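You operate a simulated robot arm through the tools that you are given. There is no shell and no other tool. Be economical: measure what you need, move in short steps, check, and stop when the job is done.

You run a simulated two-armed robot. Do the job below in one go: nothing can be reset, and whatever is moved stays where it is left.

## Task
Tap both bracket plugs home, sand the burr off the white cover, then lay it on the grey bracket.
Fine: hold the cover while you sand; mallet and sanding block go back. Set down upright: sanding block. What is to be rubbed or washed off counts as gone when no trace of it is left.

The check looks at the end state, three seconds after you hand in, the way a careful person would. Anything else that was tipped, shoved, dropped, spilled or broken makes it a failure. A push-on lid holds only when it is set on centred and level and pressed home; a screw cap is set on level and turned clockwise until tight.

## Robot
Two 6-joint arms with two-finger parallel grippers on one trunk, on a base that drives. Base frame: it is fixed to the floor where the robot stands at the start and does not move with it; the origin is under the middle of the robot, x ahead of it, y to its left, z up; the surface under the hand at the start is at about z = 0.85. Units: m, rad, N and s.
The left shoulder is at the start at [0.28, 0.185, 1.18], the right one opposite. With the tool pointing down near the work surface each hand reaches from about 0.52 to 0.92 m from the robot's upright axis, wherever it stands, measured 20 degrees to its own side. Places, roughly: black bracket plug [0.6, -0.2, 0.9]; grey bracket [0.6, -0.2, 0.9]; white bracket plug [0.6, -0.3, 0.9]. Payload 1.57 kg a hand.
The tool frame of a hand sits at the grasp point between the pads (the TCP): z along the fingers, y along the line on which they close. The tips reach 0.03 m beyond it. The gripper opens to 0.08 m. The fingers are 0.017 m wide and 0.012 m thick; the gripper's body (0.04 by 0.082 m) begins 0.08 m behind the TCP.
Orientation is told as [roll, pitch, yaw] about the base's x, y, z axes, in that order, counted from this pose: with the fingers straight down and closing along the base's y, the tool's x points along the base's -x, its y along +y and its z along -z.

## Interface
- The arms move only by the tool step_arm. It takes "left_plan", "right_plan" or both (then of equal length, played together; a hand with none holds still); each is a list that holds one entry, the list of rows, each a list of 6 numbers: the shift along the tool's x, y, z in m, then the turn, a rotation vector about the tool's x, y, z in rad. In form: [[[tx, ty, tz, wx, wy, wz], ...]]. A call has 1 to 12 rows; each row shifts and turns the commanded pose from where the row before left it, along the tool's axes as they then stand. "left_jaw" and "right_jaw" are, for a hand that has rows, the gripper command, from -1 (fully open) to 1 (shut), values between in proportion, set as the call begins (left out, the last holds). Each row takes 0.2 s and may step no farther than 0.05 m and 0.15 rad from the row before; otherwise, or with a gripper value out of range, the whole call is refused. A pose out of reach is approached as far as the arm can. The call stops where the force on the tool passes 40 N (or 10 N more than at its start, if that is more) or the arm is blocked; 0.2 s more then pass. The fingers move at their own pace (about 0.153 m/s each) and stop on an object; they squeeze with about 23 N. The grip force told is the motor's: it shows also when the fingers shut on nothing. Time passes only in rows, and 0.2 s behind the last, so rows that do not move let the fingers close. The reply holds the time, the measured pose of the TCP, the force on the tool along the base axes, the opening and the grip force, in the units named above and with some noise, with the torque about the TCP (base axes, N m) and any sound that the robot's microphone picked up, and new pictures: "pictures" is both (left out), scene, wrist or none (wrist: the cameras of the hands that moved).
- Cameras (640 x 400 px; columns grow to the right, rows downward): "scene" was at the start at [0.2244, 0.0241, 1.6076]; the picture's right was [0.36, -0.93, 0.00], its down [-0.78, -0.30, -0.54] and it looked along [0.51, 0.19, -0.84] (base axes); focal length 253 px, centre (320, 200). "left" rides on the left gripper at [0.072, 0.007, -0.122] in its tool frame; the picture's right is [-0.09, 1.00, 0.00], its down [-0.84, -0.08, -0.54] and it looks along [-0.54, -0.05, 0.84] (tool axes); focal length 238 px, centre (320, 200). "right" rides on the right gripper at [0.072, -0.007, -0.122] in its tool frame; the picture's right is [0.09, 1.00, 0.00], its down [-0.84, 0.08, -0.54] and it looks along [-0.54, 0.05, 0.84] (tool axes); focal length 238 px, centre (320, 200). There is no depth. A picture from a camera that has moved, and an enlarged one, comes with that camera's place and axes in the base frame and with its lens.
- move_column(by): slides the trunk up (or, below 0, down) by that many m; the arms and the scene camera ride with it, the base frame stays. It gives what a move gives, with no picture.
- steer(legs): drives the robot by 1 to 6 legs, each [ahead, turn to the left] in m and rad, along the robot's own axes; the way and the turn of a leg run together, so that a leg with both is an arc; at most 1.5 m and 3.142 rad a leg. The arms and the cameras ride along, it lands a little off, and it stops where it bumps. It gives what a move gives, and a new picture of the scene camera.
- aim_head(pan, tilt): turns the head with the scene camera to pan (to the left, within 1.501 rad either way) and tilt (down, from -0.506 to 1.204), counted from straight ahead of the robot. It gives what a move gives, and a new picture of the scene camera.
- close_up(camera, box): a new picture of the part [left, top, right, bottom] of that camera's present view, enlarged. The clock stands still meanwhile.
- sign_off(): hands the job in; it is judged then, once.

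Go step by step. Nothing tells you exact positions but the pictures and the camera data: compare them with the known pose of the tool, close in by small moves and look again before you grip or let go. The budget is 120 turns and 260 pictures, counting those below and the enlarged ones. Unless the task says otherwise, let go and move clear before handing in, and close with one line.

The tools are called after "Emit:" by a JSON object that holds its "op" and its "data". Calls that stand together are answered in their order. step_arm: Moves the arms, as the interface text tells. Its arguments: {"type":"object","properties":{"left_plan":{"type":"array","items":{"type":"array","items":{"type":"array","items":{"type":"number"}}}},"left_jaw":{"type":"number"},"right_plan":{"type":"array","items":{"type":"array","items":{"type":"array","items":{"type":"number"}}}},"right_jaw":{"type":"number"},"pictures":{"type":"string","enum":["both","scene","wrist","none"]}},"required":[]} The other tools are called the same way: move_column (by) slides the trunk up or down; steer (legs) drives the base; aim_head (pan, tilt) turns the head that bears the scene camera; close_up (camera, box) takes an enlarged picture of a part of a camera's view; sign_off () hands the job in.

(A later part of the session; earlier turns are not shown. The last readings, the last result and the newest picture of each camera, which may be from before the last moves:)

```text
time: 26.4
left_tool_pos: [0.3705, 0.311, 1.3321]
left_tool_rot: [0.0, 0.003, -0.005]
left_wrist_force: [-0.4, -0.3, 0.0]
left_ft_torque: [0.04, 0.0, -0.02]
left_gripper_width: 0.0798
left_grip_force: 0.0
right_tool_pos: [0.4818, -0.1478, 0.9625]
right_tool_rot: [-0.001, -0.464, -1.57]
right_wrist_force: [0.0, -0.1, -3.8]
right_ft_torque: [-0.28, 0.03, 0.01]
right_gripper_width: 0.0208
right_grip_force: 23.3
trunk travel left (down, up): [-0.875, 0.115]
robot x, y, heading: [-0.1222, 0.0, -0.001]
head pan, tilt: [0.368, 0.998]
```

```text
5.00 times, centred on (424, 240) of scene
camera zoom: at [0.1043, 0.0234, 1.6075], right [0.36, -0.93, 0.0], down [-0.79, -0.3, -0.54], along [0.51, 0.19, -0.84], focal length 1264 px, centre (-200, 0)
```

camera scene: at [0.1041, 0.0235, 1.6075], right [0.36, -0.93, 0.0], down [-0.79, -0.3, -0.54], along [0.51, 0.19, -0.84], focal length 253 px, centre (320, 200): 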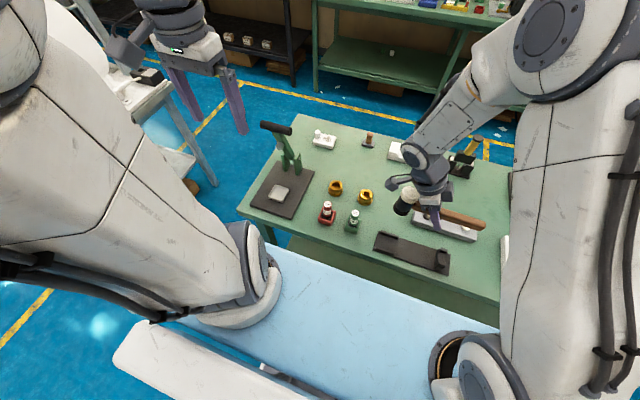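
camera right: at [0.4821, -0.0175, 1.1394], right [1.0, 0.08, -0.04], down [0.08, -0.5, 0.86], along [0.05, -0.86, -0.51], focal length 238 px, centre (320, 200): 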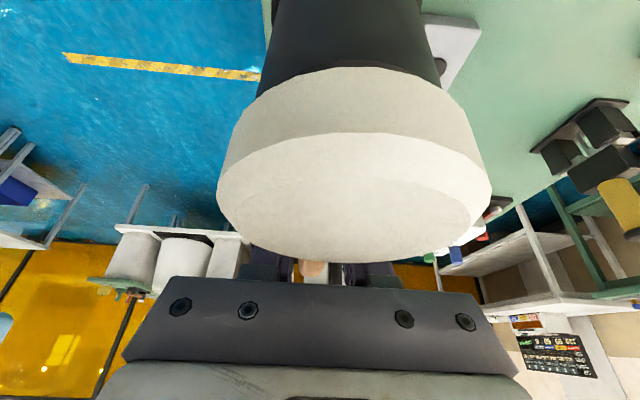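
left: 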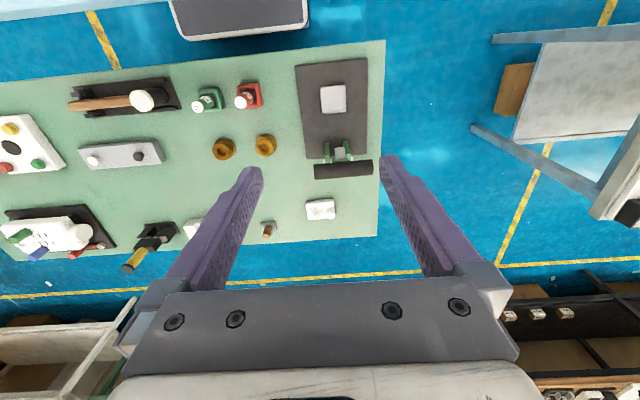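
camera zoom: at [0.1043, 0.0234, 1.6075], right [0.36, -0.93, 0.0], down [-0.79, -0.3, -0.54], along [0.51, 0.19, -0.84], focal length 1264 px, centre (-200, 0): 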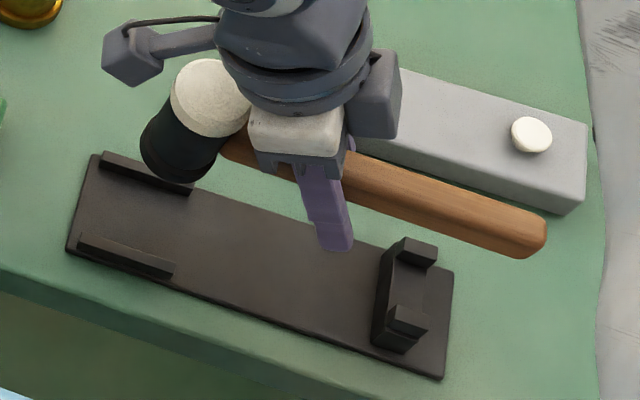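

The fingertips would reach the tray before the head seats. So I'll pitch the head down another 0.2 rad, put it on the plate between the rails first, and check.

Emit:
{"op": "step_arm", "data": {"right_plan": [[[0, 0, 0, 0, -0.1, 0], [0, 0, 0, 0, -0.1, 0], [0.0178, -0.0009, 0.0178, 0, 0, 0], [0.0178, -0.0009, 0.0178, 0, 0, 0], [0, 0, 0, 0, 0, 0]]], "pictures": "wrist"}}

Emit:
{"op": "close_up", "data": {"camera": "scene", "box": [360, 200, 488, 280]}}

```text
time: 27.6
left_tool_pos: [0.3703, 0.3125, 1.3327]
left_tool_rot: [0.001, 0.001, -0.003]
left_wrist_force: [0.5, 0.6, 0.4]
left_ft_torque: [0.0, -0.01, 0.04]
left_gripper_width: 0.0802
left_grip_force: 0.0
right_tool_pos: [0.4857, -0.1375, 0.9139]
right_tool_rot: [-0.011, -0.665, -1.564]
right_wrist_force: [1.2, -0.5, -5.0]
right_ft_torque: [-0.3, -0.03, -0.01]
right_gripper_width: 0.0211
right_grip_force: 22.8
right hand out of reach, approached as far as the arm can: row 4
trunk travel left (down, up): [-0.875, 0.115]
robot x, y, heading: [-0.1185, -0.0027, -0.004]
head pan, tilt: [0.368, 0.998]
camera right: at [0.4791, -0.0059, 0.9659], right [1.0, 0.07, -0.06], down [0.08, -0.32, 0.94], along [0.05, -0.94, -0.33], focal length 238 px, centre (320, 200)
```

right: 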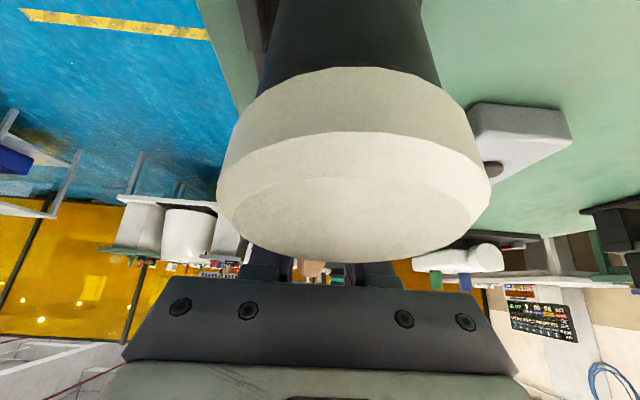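

```text
5.00 times, centred on (424, 240) of scene
camera zoom: at [0.1042, 0.0235, 1.6075], right [0.36, -0.93, 0.0], down [-0.79, -0.3, -0.54], along [0.51, 0.19, -0.84], focal length 1264 px, centre (-200, 0)
```

zoom: 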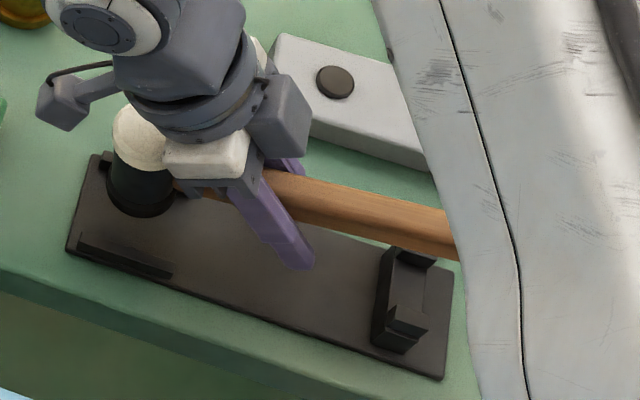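

The arm is at its near limit here. I'll lift a little, back the base off another 0.1 m and bring the hand back over the tray.

Emit:
{"op": "step_arm", "data": {"right_plan": [[[-0.0185, 0, -0.0236, 0, 0, 0], [-0.0185, 0, -0.0236, 0, 0, 0], [0, 0, 0, 0, 0, 0]]], "pictures": "none"}}

Emit:
{"op": "steer", "data": {"legs": [[-0.1, 0]]}}

```text
time: 28.4
left_tool_pos: [0.3707, 0.3111, 1.3323]
left_tool_rot: [-0.001, 0.003, -0.001]
left_wrist_force: [0.5, 0.1, -0.6]
left_ft_torque: [0.01, 0.01, 0.0]
left_gripper_width: 0.08
left_grip_force: 0.1
right_tool_pos: [0.4841, -0.1377, 0.9758]
right_tool_rot: [-0.002, -0.664, -1.569]
right_wrist_force: [0.0, -0.1, -5.0]
right_ft_torque: [-0.29, 0.0, 0.05]
right_gripper_width: 0.0212
right_grip_force: 23.1
trunk travel left (down, up): [-0.875, 0.115]
robot x, y, heading: [-0.1224, -0.0009, 0.0]
head pan, tilt: [0.368, 0.998]
```

```text
time: 29.5
left_tool_pos: [0.2684, 0.3106, 1.3326]
left_tool_rot: [0.0, 0.001, -0.004]
left_wrist_force: [0.0, -0.5, 0.1]
left_ft_torque: [0.01, 0.02, -0.03]
left_gripper_width: 0.0798
left_grip_force: 0.0
right_tool_pos: [0.3825, -0.1389, 0.9739]
right_tool_rot: [-0.004, -0.664, -1.568]
right_wrist_force: [0.6, -0.5, -4.7]
right_ft_torque: [-0.32, 0.02, 0.01]
right_gripper_width: 0.021
right_grip_force: 23.3
trunk travel left (down, up): [-0.875, 0.115]
robot x, y, heading: [-0.2256, 0.003, -0.002]
head pan, tilt: [0.368, 0.998]
camera scene: at [0.0021, 0.0236, 1.6075], right [0.36, -0.93, 0.0], down [-0.79, -0.3, -0.54], along [0.51, 0.19, -0.84], focal length 253 px, centre (320, 200)
```

scene: 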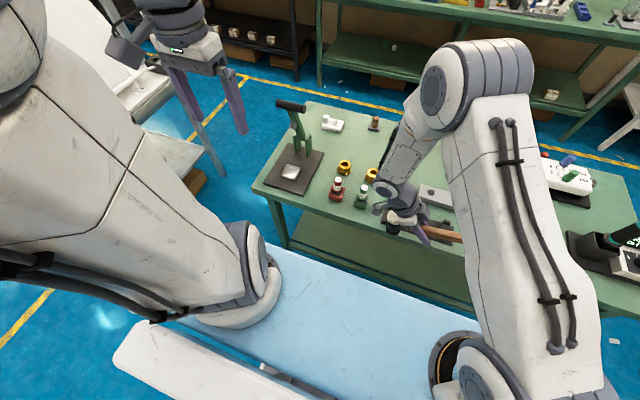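

Emit:
{"op": "step_arm", "data": {"right_plan": [[[0, 0.0325, 0, 0, 0, 0], [0, 0.0325, 0, 0, 0, 0], [-0.002, 0.0325, 0.002, 0, 0, 0], [0.0185, 0, 0.0236, 0, 0, 0], [0, 0, 0, 0, 0, 0]]], "pictures": "none"}}

Emit:
{"op": "aim_head", "data": {"pan": -0.1, "tilt": 0.95}}

```text
time: 30.7
left_tool_pos: [0.269, 0.3116, 1.3326]
left_tool_rot: [-0.001, 0.002, -0.002]
left_wrist_force: [1.4, 0.2, 0.7]
left_ft_torque: [0.03, -0.02, 0.0]
left_gripper_width: 0.0799
left_grip_force: 0.0
right_tool_pos: [0.4796, -0.142, 0.9452]
right_tool_rot: [-0.003, -0.664, -1.567]
right_wrist_force: [-0.3, 0.2, -5.4]
right_ft_torque: [-0.29, 0.04, -0.02]
right_gripper_width: 0.0209
right_grip_force: 22.5
trunk travel left (down, up): [-0.875, 0.115]
robot x, y, heading: [-0.2229, -0.0018, -0.0]
head pan, tilt: [0.368, 0.998]
```

```text
time: 31.6
left_tool_pos: [0.268, 0.3114, 1.3337]
left_tool_rot: [-0.002, 0.002, -0.001]
left_wrist_force: [0.5, -0.1, -1.0]
left_ft_torque: [0.01, -0.04, 0.01]
left_gripper_width: 0.08
left_grip_force: 0.1
right_tool_pos: [0.4807, -0.1414, 0.9451]
right_tool_rot: [-0.001, -0.666, -1.57]
right_wrist_force: [0.0, 0.0, -4.5]
right_ft_torque: [-0.25, 0.01, 0.04]
right_gripper_width: 0.0209
right_grip_force: 23.0
trunk travel left (down, up): [-0.875, 0.115]
robot x, y, heading: [-0.2228, -0.0009, -0.005]
head pan, tilt: [-0.099, 0.949]
camera scene: at [0.0089, -0.0087, 1.611], right [-0.1, -0.99, 0.0], down [-0.81, 0.08, -0.58], along [0.58, -0.06, -0.81], focal length 253 px, centre (320, 200)
```

scene: 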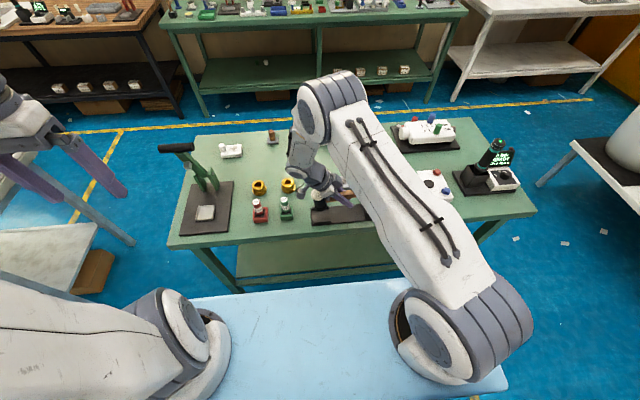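

Emit:
{"op": "close_up", "data": {"camera": "scene", "box": [280, 170, 376, 230]}}

```text
6.67 times, centred on (328, 200) of scene
camera zoom: at [0.0089, -0.0087, 1.611], right [-0.1, -0.99, 0.0], down [-0.81, 0.08, -0.58], along [0.58, -0.06, -0.81], focal length 1686 px, centre (267, 200)
```

zoom: 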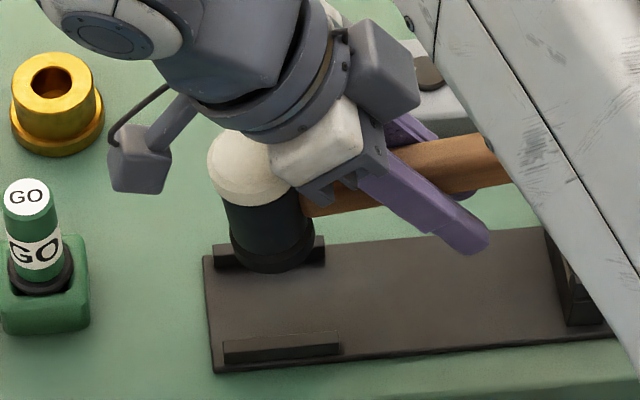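

Emit:
{"op": "step_arm", "data": {"right_plan": [[[0.0092, 0, 0.0118, 0, 0, 0], [0.0092, 0, 0.0118, 0, 0, 0], [0.0062, 0, 0.0079, 0, 0, 0], [0, 0, 0, 0, 0, 0]]], "pictures": "none"}}

Emit:
{"op": "close_up", "data": {"camera": "scene", "box": [280, 170, 376, 230]}}

```text
time: 32.6
left_tool_pos: [0.2669, 0.3102, 1.3316]
left_tool_rot: [0.0, 0.001, -0.005]
left_wrist_force: [0.2, 0.1, 0.0]
left_ft_torque: [0.0, 0.01, -0.01]
left_gripper_width: 0.0799
left_grip_force: 0.0
right_tool_pos: [0.4804, -0.1407, 0.9038]
right_tool_rot: [-0.001, -0.665, -1.57]
right_wrist_force: [-0.2, 0.1, -5.4]
right_ft_torque: [-0.31, 0.01, 0.0]
right_gripper_width: 0.021
right_grip_force: 22.9
trunk travel left (down, up): [-0.875, 0.115]
robot x, y, heading: [-0.2219, -0.0012, -0.002]
head pan, tilt: [-0.099, 0.949]
```

```text
6.67 times, centred on (328, 200) of scene
camera zoom: at [0.0089, -0.0087, 1.611], right [-0.1, -0.99, 0.0], down [-0.81, 0.08, -0.58], along [0.58, -0.06, -0.81], focal length 1686 px, centre (267, 200)
```

zoom: 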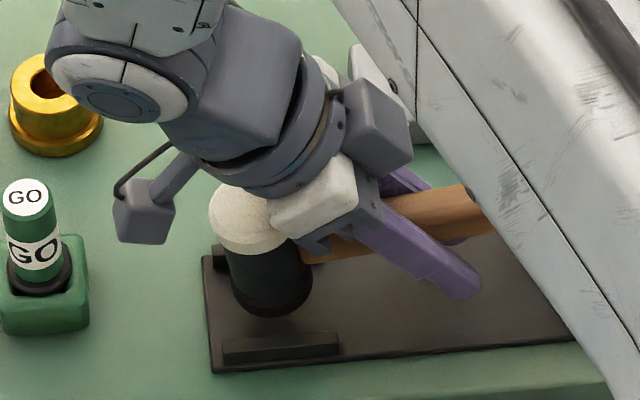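

Emit:
{"op": "step_arm", "data": {"right_plan": [[[0.0025, 0, 0.0032, 0, 0, 0], [0.0019, 0, 0.0024, 0, 0, 0], [0, 0, 0, 0, 0, 0]]], "pictures": "none"}}

Emit:
{"op": "step_arm", "data": {"right_plan": [[[0.0019, 0, 0.0024, 0, 0, 0], [0, 0, 0, 0, 0, 0]]], "pictures": "none"}}

Emit:
{"op": "close_up", "data": {"camera": "scene", "box": [280, 170, 376, 230]}}

```text
time: 33.4
left_tool_pos: [0.2679, 0.3114, 1.3336]
left_tool_rot: [0.0, 0.002, -0.003]
left_wrist_force: [-0.7, -0.4, -0.5]
left_ft_torque: [0.0, 0.01, 0.05]
left_gripper_width: 0.08
left_grip_force: 0.0
right_tool_pos: [0.4799, -0.1406, 0.8983]
right_tool_rot: [-0.002, -0.665, -1.57]
right_wrist_force: [-0.3, 0.7, -5.2]
right_ft_torque: [-0.28, -0.01, -0.02]
right_gripper_width: 0.0212
right_grip_force: 22.8
trunk travel left (down, up): [-0.875, 0.115]
robot x, y, heading: [-0.2227, -0.0001, -0.006]
head pan, tilt: [-0.099, 0.949]
```

```text
time: 34.0
left_tool_pos: [0.2686, 0.3123, 1.3319]
left_tool_rot: [0.0, 0.002, -0.003]
left_wrist_force: [-0.6, -0.1, 0.6]
left_ft_torque: [-0.01, 0.01, 0.0]
left_gripper_width: 0.0798
left_grip_force: 0.0
right_tool_pos: [0.4802, -0.1421, 0.894]
right_tool_rot: [-0.002, -0.664, -1.57]
right_wrist_force: [-0.2, 0.5, -5.2]
right_ft_torque: [-0.28, 0.01, 0.06]
right_gripper_width: 0.0207
right_grip_force: 22.6
trunk travel left (down, up): [-0.875, 0.115]
robot x, y, heading: [-0.2215, 0.0022, 0.001]
head pan, tilt: [-0.099, 0.949]
```

```text
6.67 times, centred on (328, 200) of scene
camera zoom: at [0.0089, -0.0087, 1.611], right [-0.1, -0.99, 0.0], down [-0.81, 0.08, -0.58], along [0.58, -0.06, -0.81], focal length 1686 px, centre (267, 200)
```

zoom: 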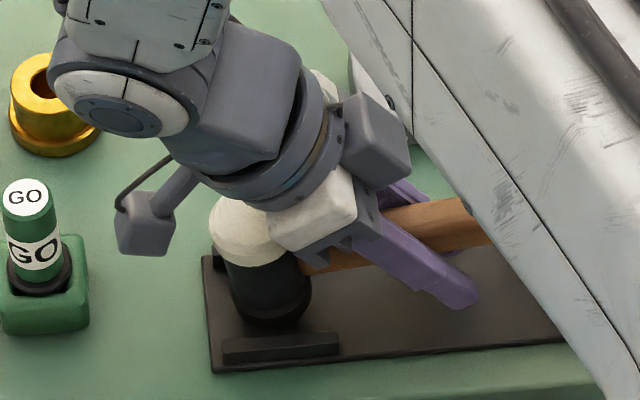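

Emit:
{"op": "step_arm", "data": {"right_plan": [[[0.0019, 0, 0.0024, 0, 0, 0], [0, 0, 0, 0, 0, 0]]], "pictures": "none"}}

Emit:
{"op": "step_arm", "data": {"right_plan": [[[0.0019, 0, 0.0024, 0, 0, 0], [0, 0, 0, 0, 0, 0]]], "pictures": "none"}}

Emit:
{"op": "step_arm", "data": {"right_plan": [[[0.0019, 0, 0.0024, 0, 0, 0], [0, 0, 0, 0, 0, 0]]], "pictures": "none"}}

Emit:
{"op": "close_up", "data": {"camera": "scene", "box": [280, 170, 376, 230]}}

```text
time: 34.6
left_tool_pos: [0.2685, 0.3113, 1.3322]
left_tool_rot: [0.001, 0.002, -0.004]
left_wrist_force: [0.0, -0.2, 0.0]
left_ft_torque: [0.0, 0.01, -0.03]
left_gripper_width: 0.0802
left_grip_force: 0.1
right_tool_pos: [0.4798, -0.141, 0.8909]
right_tool_rot: [-0.002, -0.664, -1.567]
right_wrist_force: [-0.2, -0.4, -5.1]
right_ft_torque: [-0.34, -0.02, 0.02]
right_gripper_width: 0.0208
right_grip_force: 23.3
trunk travel left (down, up): [-0.875, 0.115]
robot x, y, heading: [-0.2226, -0.0012, -0.005]
head pan, tilt: [-0.099, 0.949]
```

```text
time: 35.2
left_tool_pos: [0.2672, 0.3104, 1.3332]
left_tool_rot: [0.0, 0.001, -0.004]
left_wrist_force: [-0.3, -0.2, 0.3]
left_ft_torque: [-0.02, 0.01, 0.02]
left_gripper_width: 0.08
left_grip_force: 0.1
right_tool_pos: [0.4802, -0.1413, 0.8893]
right_tool_rot: [0.001, -0.665, -1.571]
right_wrist_force: [-1.3, -4.2, 13.1]
right_ft_torque: [1.4, 0.05, 0.23]
right_gripper_width: 0.0209
right_grip_force: 23.1
trunk travel left (down, up): [-0.875, 0.115]
robot x, y, heading: [-0.2219, 0.0024, -0.0]
head pan, tilt: [-0.099, 0.949]
```

```text
time: 35.8
left_tool_pos: [0.2668, 0.3113, 1.3327]
left_tool_rot: [0.001, -0.002, -0.003]
left_wrist_force: [0.0, 0.1, -0.2]
left_ft_torque: [-0.01, 0.02, 0.02]
left_gripper_width: 0.08
left_grip_force: 0.0
right_tool_pos: [0.4798, -0.1428, 0.8861]
right_tool_rot: [-0.001, -0.666, -1.57]
right_wrist_force: [1.3, -14.6, 16.7]
right_ft_torque: [1.51, 0.0, -0.09]
right_gripper_width: 0.021
right_grip_force: 23.1
trunk travel left (down, up): [-0.875, 0.115]
robot x, y, heading: [-0.2232, -0.0025, -0.006]
head pan, tilt: [-0.099, 0.949]
```

```text
6.67 times, centred on (328, 200) of scene
camera zoom: at [0.008, -0.0096, 1.6113], right [-0.1, -0.99, 0.0], down [-0.81, 0.08, -0.58], along [0.58, -0.06, -0.81], focal length 1686 px, centre (267, 200)
```

zoom: 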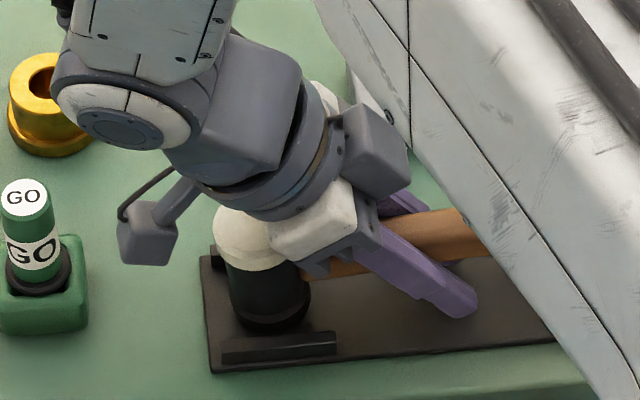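

The head is on the plate. I'll ease down a little more to bring the handle toward level before letting go.

Emit:
{"op": "step_arm", "data": {"right_plan": [[[0.0019, 0, 0.0024, 0, 0, 0], [0, 0, 0, 0, 0, 0]]], "pictures": "none"}}

Emit:
{"op": "step_arm", "data": {"right_plan": [[[0.0019, 0, 0.0024, 0, 0, 0], [0, 0, 0, 0, 0, 0]]], "pictures": "wrist"}}

Emit:
{"op": "close_up", "data": {"camera": "scene", "box": [280, 170, 376, 230]}}

```text
time: 36.4
left_tool_pos: [0.2672, 0.3113, 1.3339]
left_tool_rot: [-0.001, 0.0, -0.003]
left_wrist_force: [0.1, 0.0, -0.8]
left_ft_torque: [-0.02, -0.02, 0.0]
left_gripper_width: 0.0799
left_grip_force: 0.1
right_tool_pos: [0.4799, -0.1423, 0.8849]
right_tool_rot: [-0.001, -0.668, -1.572]
right_wrist_force: [2.0, -11.5, 30.4]
right_ft_torque: [0.41, -0.02, -0.35]
right_gripper_width: 0.0214
right_grip_force: 23.4
trunk travel left (down, up): [-0.875, 0.115]
robot x, y, heading: [-0.223, -0.0002, -0.0]
head pan, tilt: [-0.099, 0.949]
```

```text
time: 36.8
left_tool_pos: [0.2665, 0.3105, 1.3327]
left_tool_rot: [0.001, 0.0, -0.003]
left_wrist_force: [0.2, 0.7, 0.2]
left_ft_torque: [-0.02, -0.02, 0.02]
left_gripper_width: 0.0801
left_grip_force: 0.1
right_tool_pos: [0.4804, -0.1427, 0.8843]
right_tool_rot: [0.001, -0.673, -1.573]
right_wrist_force: [-4.1, 0.6, 13.0]
right_ft_torque: [-0.48, 0.35, -0.09]
right_gripper_width: 0.0208
right_grip_force: 23.1
trunk travel left (down, up): [-0.875, 0.115]
robot x, y, heading: [-0.2217, -0.0022, -0.006]
head pan, tilt: [-0.099, 0.949]
stopped in row 1 (right hand): the force on the tool passed its limit at 46 N (the readings are from after the stop); the commanded pose is now the measured one
camera right: at [0.473, -0.0096, 0.9351], right [1.0, 0.07, -0.06], down [0.08, -0.32, 0.95], along [0.05, -0.95, -0.32], focal length 238 px, centre (320, 200)
```

right: 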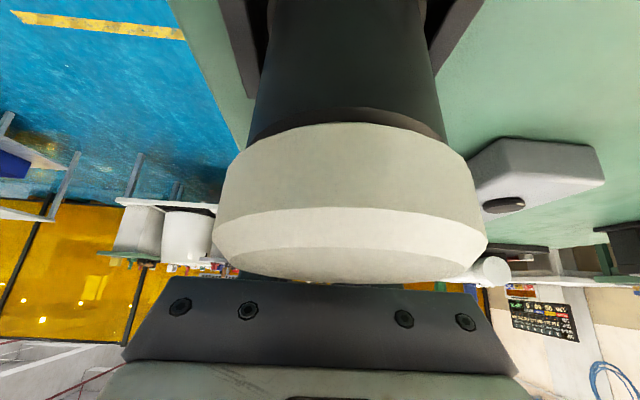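

```text
6.67 times, centred on (328, 200) of scene
camera zoom: at [0.0076, -0.0086, 1.6109], right [-0.1, -0.99, 0.0], down [-0.81, 0.08, -0.58], along [0.58, -0.06, -0.81], focal length 1686 px, centre (267, 200)
```

zoom: 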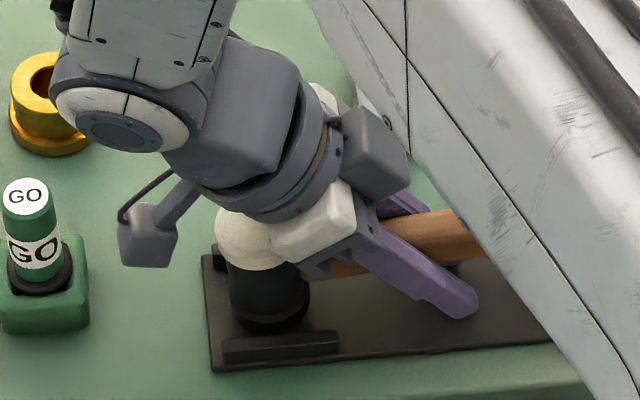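

Fingertips and head are both down and the head is centred between the rails. Opening the jaws.

Emit:
{"op": "step_arm", "data": {"right_plan": [[[0, 0, 0, 0, 0, 0], [0, 0, 0, 0, 0, 0], [0, 0, 0, 0, 0, 0]]], "right_jaw": -0.2, "pictures": "wrist"}}

Emit:
{"op": "close_up", "data": {"camera": "scene", "box": [280, 170, 376, 230]}}

```text
time: 37.6
left_tool_pos: [0.2688, 0.3122, 1.3328]
left_tool_rot: [-0.001, 0.002, -0.005]
left_wrist_force: [-0.3, 0.0, -0.4]
left_ft_torque: [0.03, -0.01, 0.01]
left_gripper_width: 0.08
left_grip_force: 0.1
right_tool_pos: [0.4827, -0.1409, 0.8856]
right_tool_rot: [0.006, -0.67, -1.573]
right_wrist_force: [13.5, 2.6, 21.9]
right_ft_torque: [-0.19, 0.05, 0.28]
right_gripper_width: 0.0352
right_grip_force: 0.1
trunk travel left (down, up): [-0.875, 0.115]
robot x, y, heading: [-0.2215, 0.0016, -0.001]
head pan, tilt: [-0.099, 0.949]
camera right: at [0.4747, -0.0086, 0.9356], right [1.0, 0.08, -0.05], down [0.08, -0.32, 0.94], along [0.05, -0.94, -0.32], focal length 238 px, centre (320, 200)
```

right: 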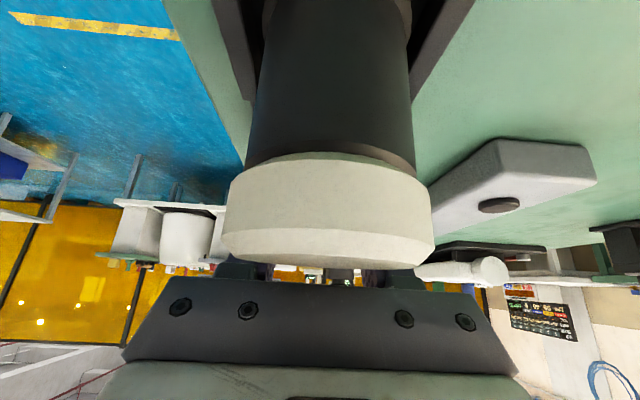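

```text
6.67 times, centred on (328, 200) of scene
camera zoom: at [0.0085, -0.0084, 1.6113], right [-0.1, -0.99, 0.0], down [-0.81, 0.08, -0.58], along [0.58, -0.06, -0.81], focal length 1686 px, centre (267, 200)
```

zoom: 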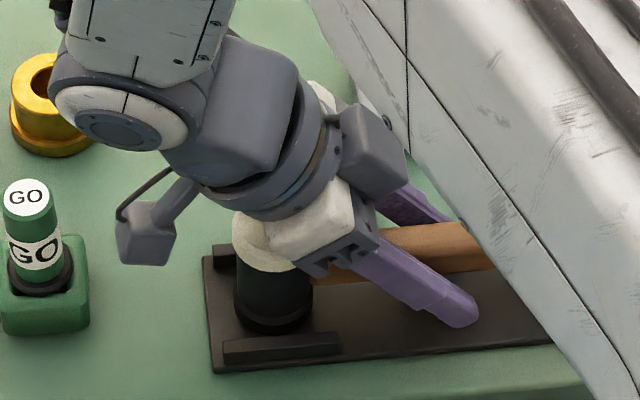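

Emit:
{"op": "step_arm", "data": {"right_plan": [[[-0.0025, 0, -0.0032, 0, 0, 0], [-0.0025, 0, -0.0032, 0, 0, 0], [0, 0, 0, 0, 0, 0]]], "right_jaw": -0.5, "pictures": "wrist"}}

Emit:
{"op": "close_up", "data": {"camera": "scene", "box": [280, 170, 376, 230]}}

```text
time: 38.4
left_tool_pos: [0.2676, 0.3112, 1.3328]
left_tool_rot: [-0.002, 0.001, -0.003]
left_wrist_force: [0.6, 0.6, 0.1]
left_ft_torque: [-0.04, 0.01, 0.0]
left_gripper_width: 0.0802
left_grip_force: 0.1
right_tool_pos: [0.4805, -0.1421, 0.8905]
right_tool_rot: [-0.002, -0.669, -1.569]
right_wrist_force: [-0.7, 0.1, 0.8]
right_ft_torque: [0.02, 0.01, 0.02]
right_gripper_width: 0.0598
right_grip_force: 0.0
trunk travel left (down, up): [-0.875, 0.115]
robot x, y, heading: [-0.2233, 0.0016, -0.006]
head pan, tilt: [-0.099, 0.949]
camera right: at [0.473, -0.0103, 0.9416], right [1.0, 0.07, -0.06], down [0.08, -0.32, 0.94], along [0.05, -0.95, -0.32], focal length 238 px, centre (320, 200)
```

right: 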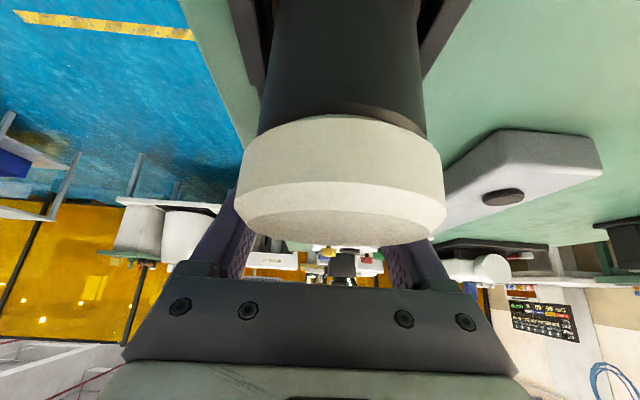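

```text
6.67 times, centred on (328, 200) of scene
camera zoom: at [0.0086, -0.0088, 1.611], right [-0.1, -0.99, 0.0], down [-0.81, 0.08, -0.58], along [0.58, -0.06, -0.81], focal length 1686 px, centre (267, 200)
```

zoom: 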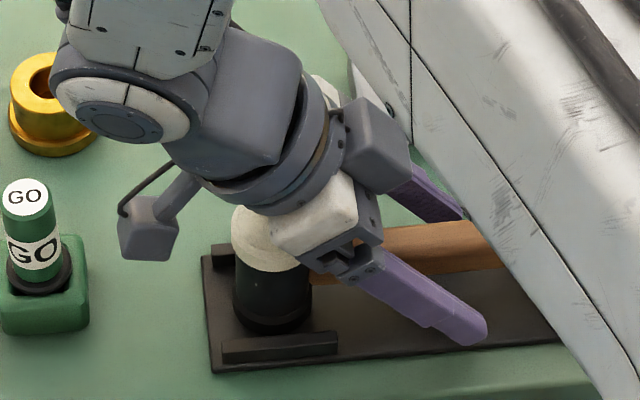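

Released. I'll rise straight up, bring the hand vertical, and look at how the mallet lies.

Emit:
{"op": "step_arm", "data": {"right_plan": [[[-0.0123, 0, -0.0158, 0, 0, 0], [-0.0185, 0, -0.0236, 0, 0, 0], [-0.0185, 0, -0.0236, 0, 0, 0], [-0.0185, 0, -0.0236, 0, 0, 0], [0, 0, 0, 0, 0.134, 0], [0, 0, 0, 0, 0.134, 0], [0, 0, 0, 0, 0.134, 0], [0, 0, 0, 0, 0.134, 0], [0, 0, 0, 0, 0.134, 0], [0, 0, 0, 0, 0, 0]]], "right_jaw": -1, "pictures": "wrist"}}

Emit:
{"op": "close_up", "data": {"camera": "scene", "box": [280, 160, 408, 240]}}

```text
time: 40.6
left_tool_pos: [0.2686, 0.3104, 1.333]
left_tool_rot: [0.0, 0.001, -0.004]
left_wrist_force: [0.1, -0.3, 0.1]
left_ft_torque: [0.03, 0.01, -0.01]
left_gripper_width: 0.0801
left_grip_force: 0.1
right_tool_pos: [0.4811, -0.1413, 1.0011]
right_tool_rot: [0.0, 0.002, -1.571]
right_wrist_force: [-0.7, -0.5, -0.2]
right_ft_torque: [0.01, 0.02, -0.02]
right_gripper_width: 0.0801
right_grip_force: 0.1
trunk travel left (down, up): [-0.875, 0.115]
robot x, y, heading: [-0.2203, -0.0007, -0.005]
head pan, tilt: [-0.099, 0.949]
camera right: at [0.4738, -0.0691, 1.1234], right [1.0, 0.09, 0.0], down [0.08, -0.84, 0.54], along [0.05, -0.54, -0.84], focal length 238 px, centre (320, 200)
```

right: 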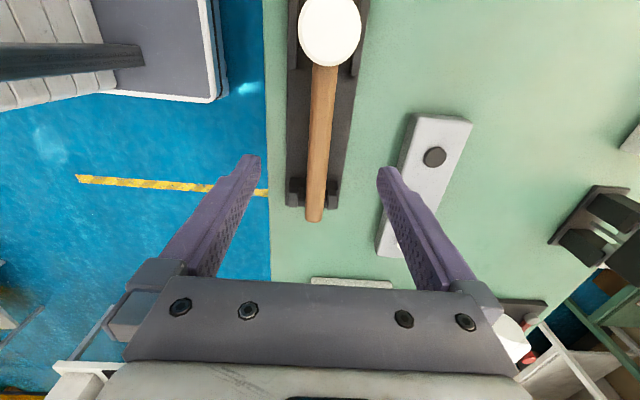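

```text
5.00 times, centred on (344, 200) of scene
camera zoom: at [0.0087, -0.009, 1.6111], right [-0.1, -0.99, 0.0], down [-0.81, 0.08, -0.58], along [0.58, -0.06, -0.81], focal length 1264 px, centre (200, 200)
```

zoom: 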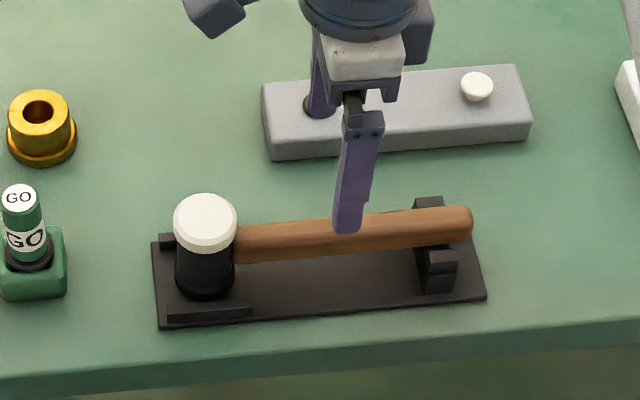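

The mallet is seated properly again. I'll regrip it lower and closer to the head, at y≈-0.104.

Emit:
{"op": "step_arm", "data": {"right_plan": [[[0.018, -0.001, 0, 0, 0, 0], [0.019, 0, 0.03, 0, 0, 0], [0, 0, 0.035, 0, 0, 0], [0, 0, 0, 0, 0, 0]]], "pictures": "wrist"}}

Emit:
{"op": "close_up", "data": {"camera": "scene", "box": [280, 160, 408, 240]}}

```text
time: 41.6
left_tool_pos: [0.2688, 0.3107, 1.3325]
left_tool_rot: [0.0, 0.002, -0.004]
left_wrist_force: [-0.5, 0.2, 0.1]
left_ft_torque: [0.01, 0.02, -0.01]
left_gripper_width: 0.0798
left_grip_force: 0.1
right_tool_pos: [0.4797, -0.1046, 0.9363]
right_tool_rot: [-0.001, 0.0, -1.571]
right_wrist_force: [-0.5, -0.1, -0.1]
right_ft_torque: [0.03, 0.02, 0.0]
right_gripper_width: 0.0802
right_grip_force: 0.1
trunk travel left (down, up): [-0.875, 0.115]
robot x, y, heading: [-0.2251, -0.0019, -0.001]
head pan, tilt: [-0.099, 0.949]
camera right: at [0.4731, -0.0322, 1.0581], right [1.0, 0.09, 0.0], down [0.08, -0.84, 0.54], along [0.05, -0.54, -0.84], focal length 238 px, centre (320, 200)
```

right: 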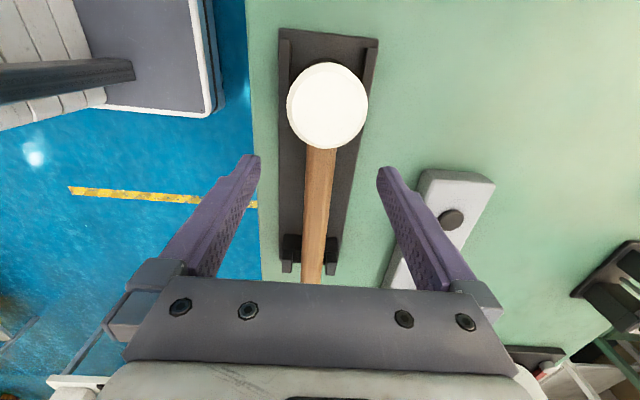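

```text
5.00 times, centred on (344, 200) of scene
camera zoom: at [0.0089, -0.0089, 1.611], right [-0.1, -0.99, 0.0], down [-0.81, 0.08, -0.58], along [0.58, -0.06, -0.81], focal length 1264 px, centre (200, 200)
```

zoom: 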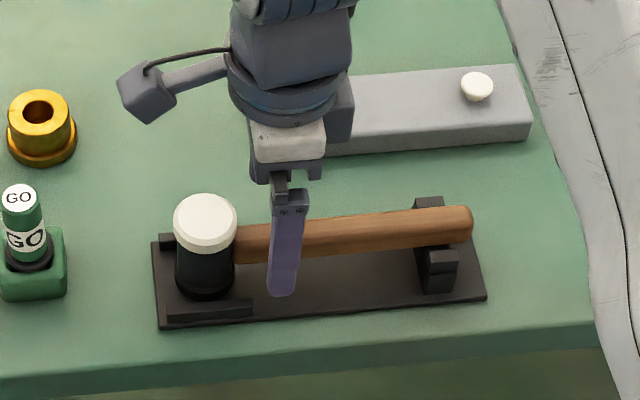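

Emit:
{"op": "step_arm", "data": {"right_plan": [[[0, 0, 0.02, 0, 0, 0], [0, 0, 0.018, 0, 0, 0], [0, 0, 0, 0, 0, 0]]], "pictures": "none"}}

Emit:
{"op": "step_arm", "data": {"right_plan": [[[0, 0, 0, 0, 0, 0], [0, 0, 0, 0, 0, 0], [0, 0, 0, 0, 0, 0]]], "right_jaw": 1, "pictures": "none"}}

Emit:
{"op": "step_arm", "data": {"right_plan": [[[0, 0, -0.02, 0, 0, 0], [0, 0, -0.04, 0, 0, 0], [0, 0, -0.04, 0, 0, 0], [0, 0, -0.03, 0, 0, 0], [0, 0, 0, 0, 0, 0]]], "pictures": "wrist"}}

Emit:
{"op": "close_up", "data": {"camera": "scene", "box": [280, 140, 408, 220]}}

```text
time: 42.4
left_tool_pos: [0.2682, 0.3112, 1.3327]
left_tool_rot: [0.0, 0.0, -0.004]
left_wrist_force: [-0.6, -0.9, 0.3]
left_ft_torque: [0.01, -0.02, -0.01]
left_gripper_width: 0.0802
left_grip_force: 0.0
right_tool_pos: [0.4793, -0.1051, 0.8991]
right_tool_rot: [-0.001, 0.0, -1.57]
right_wrist_force: [0.4, 0.4, -0.9]
right_ft_torque: [0.02, 0.01, 0.02]
right_gripper_width: 0.0801
right_grip_force: 0.0
trunk travel left (down, up): [-0.875, 0.115]
robot x, y, heading: [-0.2237, -0.0015, -0.002]
head pan, tilt: [-0.099, 0.949]
```

```text
time: 43.2
left_tool_pos: [0.2683, 0.3108, 1.3322]
left_tool_rot: [0.0, 0.0, -0.003]
left_wrist_force: [-0.2, 0.0, 0.3]
left_ft_torque: [-0.01, -0.01, -0.05]
left_gripper_width: 0.0799
left_grip_force: 0.1
right_tool_pos: [0.4791, -0.104, 0.8988]
right_tool_rot: [-0.001, 0.0, -1.572]
right_wrist_force: [2.7, -1.4, -0.1]
right_ft_torque: [-0.06, -0.03, -0.06]
right_gripper_width: 0.021
right_grip_force: 23.3
trunk travel left (down, up): [-0.875, 0.115]
robot x, y, heading: [-0.2211, 0.0007, -0.004]
head pan, tilt: [-0.099, 0.949]
```

```text
time: 44.4
left_tool_pos: [0.2677, 0.3108, 1.3333]
left_tool_rot: [0.001, 0.0, -0.004]
left_wrist_force: [0.5, -0.2, 0.4]
left_ft_torque: [0.0, 0.0, -0.03]
left_gripper_width: 0.0798
left_grip_force: 0.2
right_tool_pos: [0.4789, -0.1047, 1.0284]
right_tool_rot: [-0.001, -0.001, -1.571]
right_wrist_force: [0.1, -0.2, -5.1]
right_ft_torque: [-0.11, -0.01, 0.0]
right_gripper_width: 0.0212
right_grip_force: 22.8
trunk travel left (down, up): [-0.875, 0.115]
robot x, y, heading: [-0.2234, 0.0007, -0.01]
head pan, tilt: [-0.099, 0.949]
camera right: at [0.4726, -0.0317, 1.1504], right [1.0, 0.09, 0.0], down [0.08, -0.84, 0.54], along [0.05, -0.54, -0.84], focal length 238 px, centre (320, 200)
```

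right: 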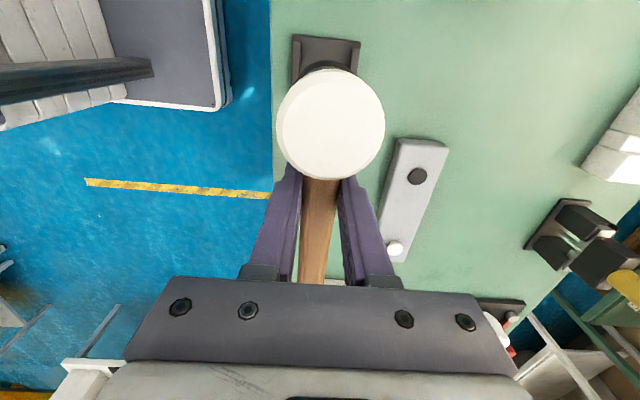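

```text
5.00 times, centred on (344, 180) of scene
camera zoom: at [0.0087, -0.0089, 1.611], right [-0.1, -0.99, 0.0], down [-0.81, 0.08, -0.58], along [0.58, -0.06, -0.81], focal length 1264 px, centre (200, 300)
```

zoom: 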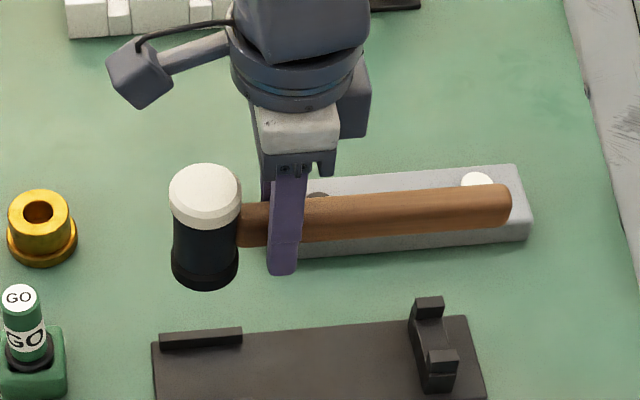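

The grip is good, with the head 0.048 m from the TCP. Next I'll move to the white plug and yaw by 60°.

Emit:
{"op": "step_arm", "data": {"right_plan": [[[-0.0405, 0.0184, 0, 0, 0, 0], [-0.0405, 0.0184, 0, 0, 0, 0], [-0.0405, 0.0184, 0, 0, 0, 0], [-0.0405, 0.0184, 0, 0, 0, 0], [-0.0405, 0.0184, 0, 0, 0, 0]]], "pictures": "none"}}

Emit:
{"op": "step_arm", "data": {"right_plan": [[[0, 0, 0, 0, 0, 0.1309], [0, 0, 0, 0, 0, 0.1309], [0, 0, 0, 0, 0, 0.1309], [0, 0, 0, 0, 0, 0.1309], [0, 0, 0, 0, 0, 0.1309], [0, 0, 0, 0, 0, 0.1309], [0, 0, 0, 0, 0, 0.1309], [0, 0, 0, 0, 0, 0.1309], [0, 0, 0.03, 0, 0, 0], [0, 0, 0.02, 0, 0, 0], [0, 0, 0, 0, 0, 0]]], "pictures": "both"}}

Emit:
{"op": "close_up", "data": {"camera": "scene", "box": [330, 140, 458, 220]}}

```text
time: 45.6
left_tool_pos: [0.2692, 0.3101, 1.3323]
left_tool_rot: [0.0, 0.003, -0.005]
left_wrist_force: [-0.1, -0.4, -0.9]
left_ft_torque: [-0.02, 0.0, -0.03]
left_gripper_width: 0.0802
left_grip_force: 0.1
right_tool_pos: [0.573, -0.3062, 1.0265]
right_tool_rot: [-0.002, 0.0, -1.569]
right_wrist_force: [-0.6, 0.0, -4.5]
right_ft_torque: [-0.07, -0.02, 0.04]
right_gripper_width: 0.0206
right_grip_force: 23.6
trunk travel left (down, up): [-0.875, 0.115]
robot x, y, heading: [-0.2244, -0.0011, -0.005]
head pan, tilt: [-0.099, 0.949]
```

```text
time: 48.0
left_tool_pos: [0.2676, 0.3101, 1.3326]
left_tool_rot: [0.0, 0.002, -0.005]
left_wrist_force: [0.8, 0.5, -0.3]
left_ft_torque: [-0.02, 0.0, 0.0]
left_gripper_width: 0.0799
left_grip_force: 0.1
right_tool_pos: [0.572, -0.3075, 0.9772]
right_tool_rot: [-0.001, 0.0, -2.618]
right_wrist_force: [0.0, 1.0, -5.0]
right_ft_torque: [-0.04, 0.09, -0.02]
right_gripper_width: 0.0211
right_grip_force: 22.9
trunk travel left (down, up): [-0.875, 0.115]
robot x, y, heading: [-0.2249, -0.0009, -0.003]
head pan, tilt: [-0.099, 0.949]
camera scene: at [0.009, -0.009, 1.611], right [-0.1, -0.99, 0.0], down [-0.81, 0.08, -0.58], along [0.58, -0.06, -0.81], focal length 253 px, centre (320, 200)
camera right: at [0.6307, -0.2649, 1.0996], right [0.58, -0.82, 0.0], down [-0.69, -0.49, 0.54], along [-0.44, -0.31, -0.84], focal length 238 px, centre (320, 200)
```

scene: 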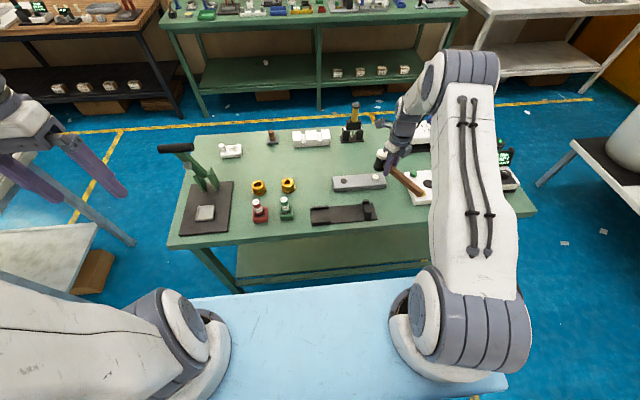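
right: 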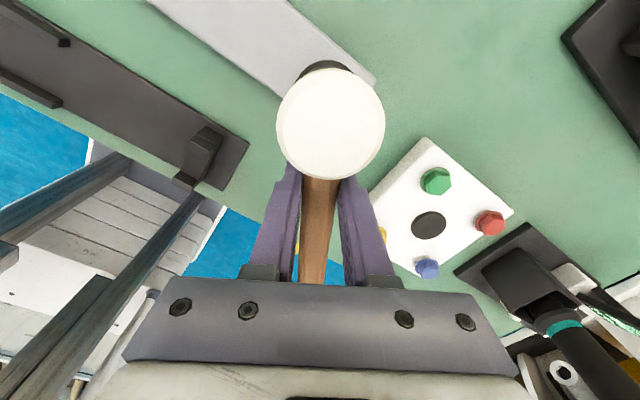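

```text
5.00 times, centred on (394, 180) of scene
camera zoom: at [0.009, -0.009, 1.611], right [-0.1, -0.99, 0.0], down [-0.81, 0.08, -0.58], along [0.58, -0.06, -0.81], focal length 1264 px, centre (-50, 300)
```

zoom: 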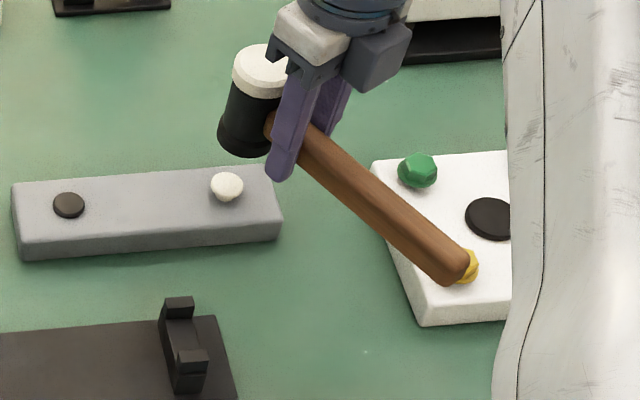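

The head is over the white plug and the tail is clear of the knob board. I'll tap with moderate speed.

Emit:
{"op": "step_arm", "data": {"right_plan": [[[0.003, 0.001, 0.03, 0, 0, 0], [0, 0, 0, 0, 0, 0], [0, 0, 0.02, 0, 0, 0], [0, 0, 0.02, 0, 0, 0], [0, 0, 0.02, 0, 0, 0]]], "pictures": "wrist"}}

Emit:
{"op": "close_up", "data": {"camera": "scene", "box": [330, 140, 458, 220]}}

```text
time: 49.0
left_tool_pos: [0.2658, 0.3115, 1.3324]
left_tool_rot: [0.001, 0.002, -0.006]
left_wrist_force: [-1.1, 0.0, -0.7]
left_ft_torque: [-0.01, 0.03, -0.02]
left_gripper_width: 0.08
left_grip_force: 0.2
right_tool_pos: [0.5723, -0.3096, 0.9105]
right_tool_rot: [0.001, -0.004, -2.617]
right_wrist_force: [-9.7, 1.3, 15.6]
right_ft_torque: [0.48, -0.31, 0.26]
right_gripper_width: 0.0214
right_grip_force: 23.2
trunk travel left (down, up): [-0.875, 0.115]
robot x, y, heading: [-0.2266, 0.0017, -0.003]
head pan, tilt: [-0.099, 0.949]
stopped in row 5 (right hand): the force on the tool passed its limit at 85 N (the readings are from after the stop); the commanded pose is now the measured one
camera right: at [0.6319, -0.2666, 1.0321], right [0.58, -0.82, 0.0], down [-0.68, -0.48, 0.54], along [-0.45, -0.31, -0.84], focal length 238 px, centre (320, 200)
```

right: 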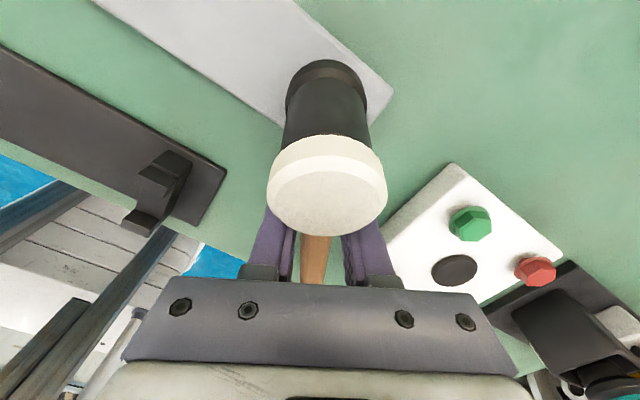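

```text
5.00 times, centred on (394, 180) of scene
camera zoom: at [0.0067, -0.0085, 1.6113], right [-0.1, -0.99, 0.0], down [-0.81, 0.08, -0.58], along [0.58, -0.06, -0.81], focal length 1264 px, centre (-50, 300)
```

zoom: 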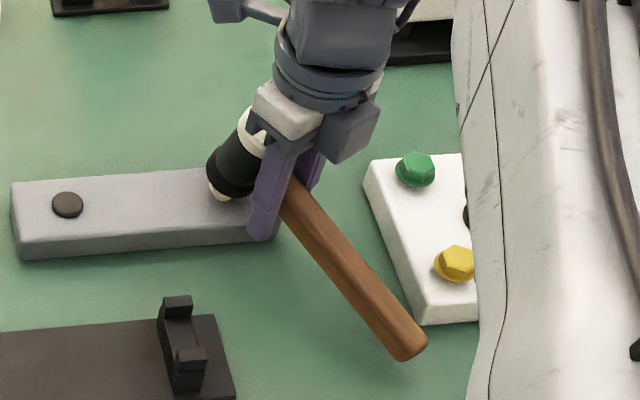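

The handle rotated in the grip again. I'll lift and look at the plug.

Emit:
{"op": "step_arm", "data": {"right_plan": [[[0, 0, -0.03, 0, 0, 0], [-0.01, 0, -0.04, 0, 0, 0], [-0.04, 0, -0.02, 0, 0, 0], [-0.03, 0, 0, 0, 0, 0], [0, 0, 0, 0, 0, 0]]], "pictures": "wrist"}}

Emit:
{"op": "close_up", "data": {"camera": "scene", "box": [330, 150, 426, 210]}}

```text
time: 50.2
left_tool_pos: [0.2677, 0.3103, 1.3325]
left_tool_rot: [-0.001, 0.002, -0.002]
left_wrist_force: [-0.5, 0.3, 1.2]
left_ft_torque: [0.01, -0.04, 0.02]
left_gripper_width: 0.08
left_grip_force: 0.1
right_tool_pos: [0.5042, -0.3485, 0.9985]
right_tool_rot: [-0.002, -0.004, -2.619]
right_wrist_force: [0.1, -0.5, -5.2]
right_ft_torque: [-0.03, 0.01, 0.01]
right_gripper_width: 0.021
right_grip_force: 23.2
trunk travel left (down, up): [-0.875, 0.115]
robot x, y, heading: [-0.2241, -0.0001, -0.008]
head pan, tilt: [-0.099, 0.949]
camera right: at [0.5632, -0.3061, 1.1209], right [0.58, -0.82, 0.0], down [-0.68, -0.48, 0.54], along [-0.45, -0.31, -0.84], focal length 238 px, centre (320, 200)
```

right: 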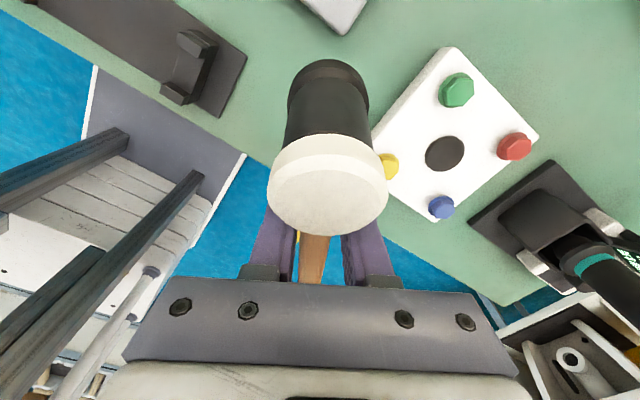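

```text
6.67 times, centred on (378, 180) of scene
camera zoom: at [0.0086, -0.0093, 1.611], right [-0.1, -0.99, 0.0], down [-0.81, 0.08, -0.58], along [0.58, -0.06, -0.81], focal length 1686 px, centre (-67, 333)
```

zoom: 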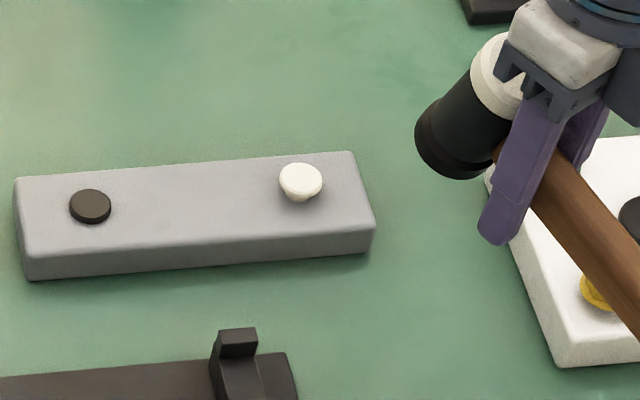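

The plug is nearly home. The handle grip keeps twisting, so I'll return the mallet to its tray and take it by the head instead, so the force runs straight through the hand.

Emit:
{"op": "step_arm", "data": {"right_plan": [[[0, 0, -0.03, 0, 0, 0], [0, 0, 0, 0, 0, -0.1309], [0, 0, 0, 0, 0, -0.1309], [0, 0, 0, 0, 0, -0.1309], [0, 0, 0, 0, 0, -0.1309], [0, 0, 0, 0, 0, -0.1309], [0, 0, 0, 0, 0, -0.1309], [0, 0, 0, 0, 0, -0.1309], [0, 0, 0, 0, 0, -0.1309], [0.04, -0.004, 0, 0, 0, 0], [0.04, -0.004, 0, 0, 0, 0], [0.04, -0.004, 0, 0, 0, 0]]], "pictures": "none"}}

Emit:
{"op": "step_arm", "data": {"right_plan": [[[0.04, -0.004, 0, 0, 0, 0], [0.04, -0.004, 0, 0, 0, 0], [0.045, -0.004, 0, 0, 0, 0], [0, 0, 0, 0, -0.1, 0], [0, 0, 0, 0, -0.09, 0], [0, 0, 0, 0, 0, 0]]], "pictures": "wrist"}}

Emit:
{"op": "close_up", "data": {"camera": "scene", "box": [280, 150, 408, 230]}}

```text
time: 52.8
left_tool_pos: [0.2691, 0.3106, 1.3332]
left_tool_rot: [0.0, -0.001, -0.006]
left_wrist_force: [-0.5, 0.3, 1.4]
left_ft_torque: [0.06, -0.02, 0.01]
left_gripper_width: 0.0799
left_grip_force: 0.1
right_tool_pos: [0.4921, -0.2299, 1.0286]
right_tool_rot: [-0.003, -0.001, -1.574]
right_wrist_force: [0.2, -0.3, -4.7]
right_ft_torque: [-0.06, 0.03, 0.01]
right_gripper_width: 0.021
right_grip_force: 23.5
trunk travel left (down, up): [-0.875, 0.115]
robot x, y, heading: [-0.2236, 0.0037, -0.005]
head pan, tilt: [-0.099, 0.949]
```

```text
time: 54.2
left_tool_pos: [0.2689, 0.3105, 1.3339]
left_tool_rot: [-0.001, -0.001, -0.003]
left_wrist_force: [-0.4, -0.1, -0.1]
left_ft_torque: [-0.01, 0.0, -0.01]
left_gripper_width: 0.0799
left_grip_force: 0.1
right_tool_pos: [0.4809, -0.1034, 1.0291]
right_tool_rot: [-0.004, -0.191, -1.569]
right_wrist_force: [0.4, 0.4, -4.4]
right_ft_torque: [-0.06, -0.03, 0.03]
right_gripper_width: 0.0207
right_grip_force: 22.9
trunk travel left (down, up): [-0.875, 0.115]
robot x, y, heading: [-0.2213, 0.0031, -0.003]
head pan, tilt: [-0.099, 0.949]
camera right: at [0.4745, -0.0094, 1.134], right [1.0, 0.09, -0.02], down [0.08, -0.72, 0.69], along [0.05, -0.69, -0.72], focal length 238 px, centre (320, 200)
```

right: 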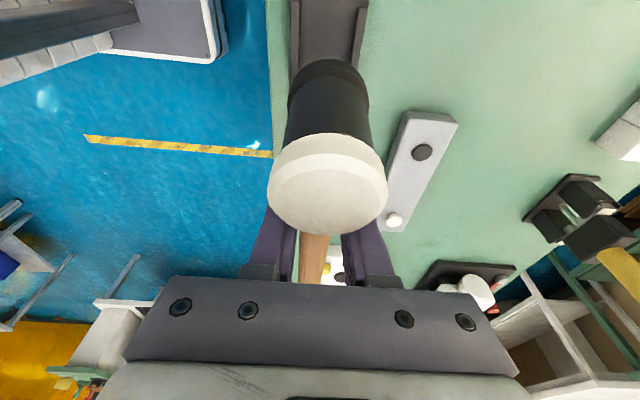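

```text
5.00 times, centred on (344, 190) of scene
camera zoom: at [0.0087, -0.009, 1.611], right [-0.1, -0.99, 0.0], down [-0.81, 0.08, -0.58], along [0.58, -0.06, -0.81], focal length 1264 px, centre (200, 250)
```

zoom: 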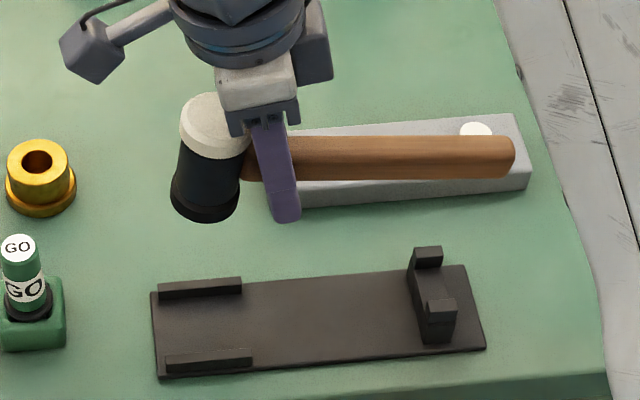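

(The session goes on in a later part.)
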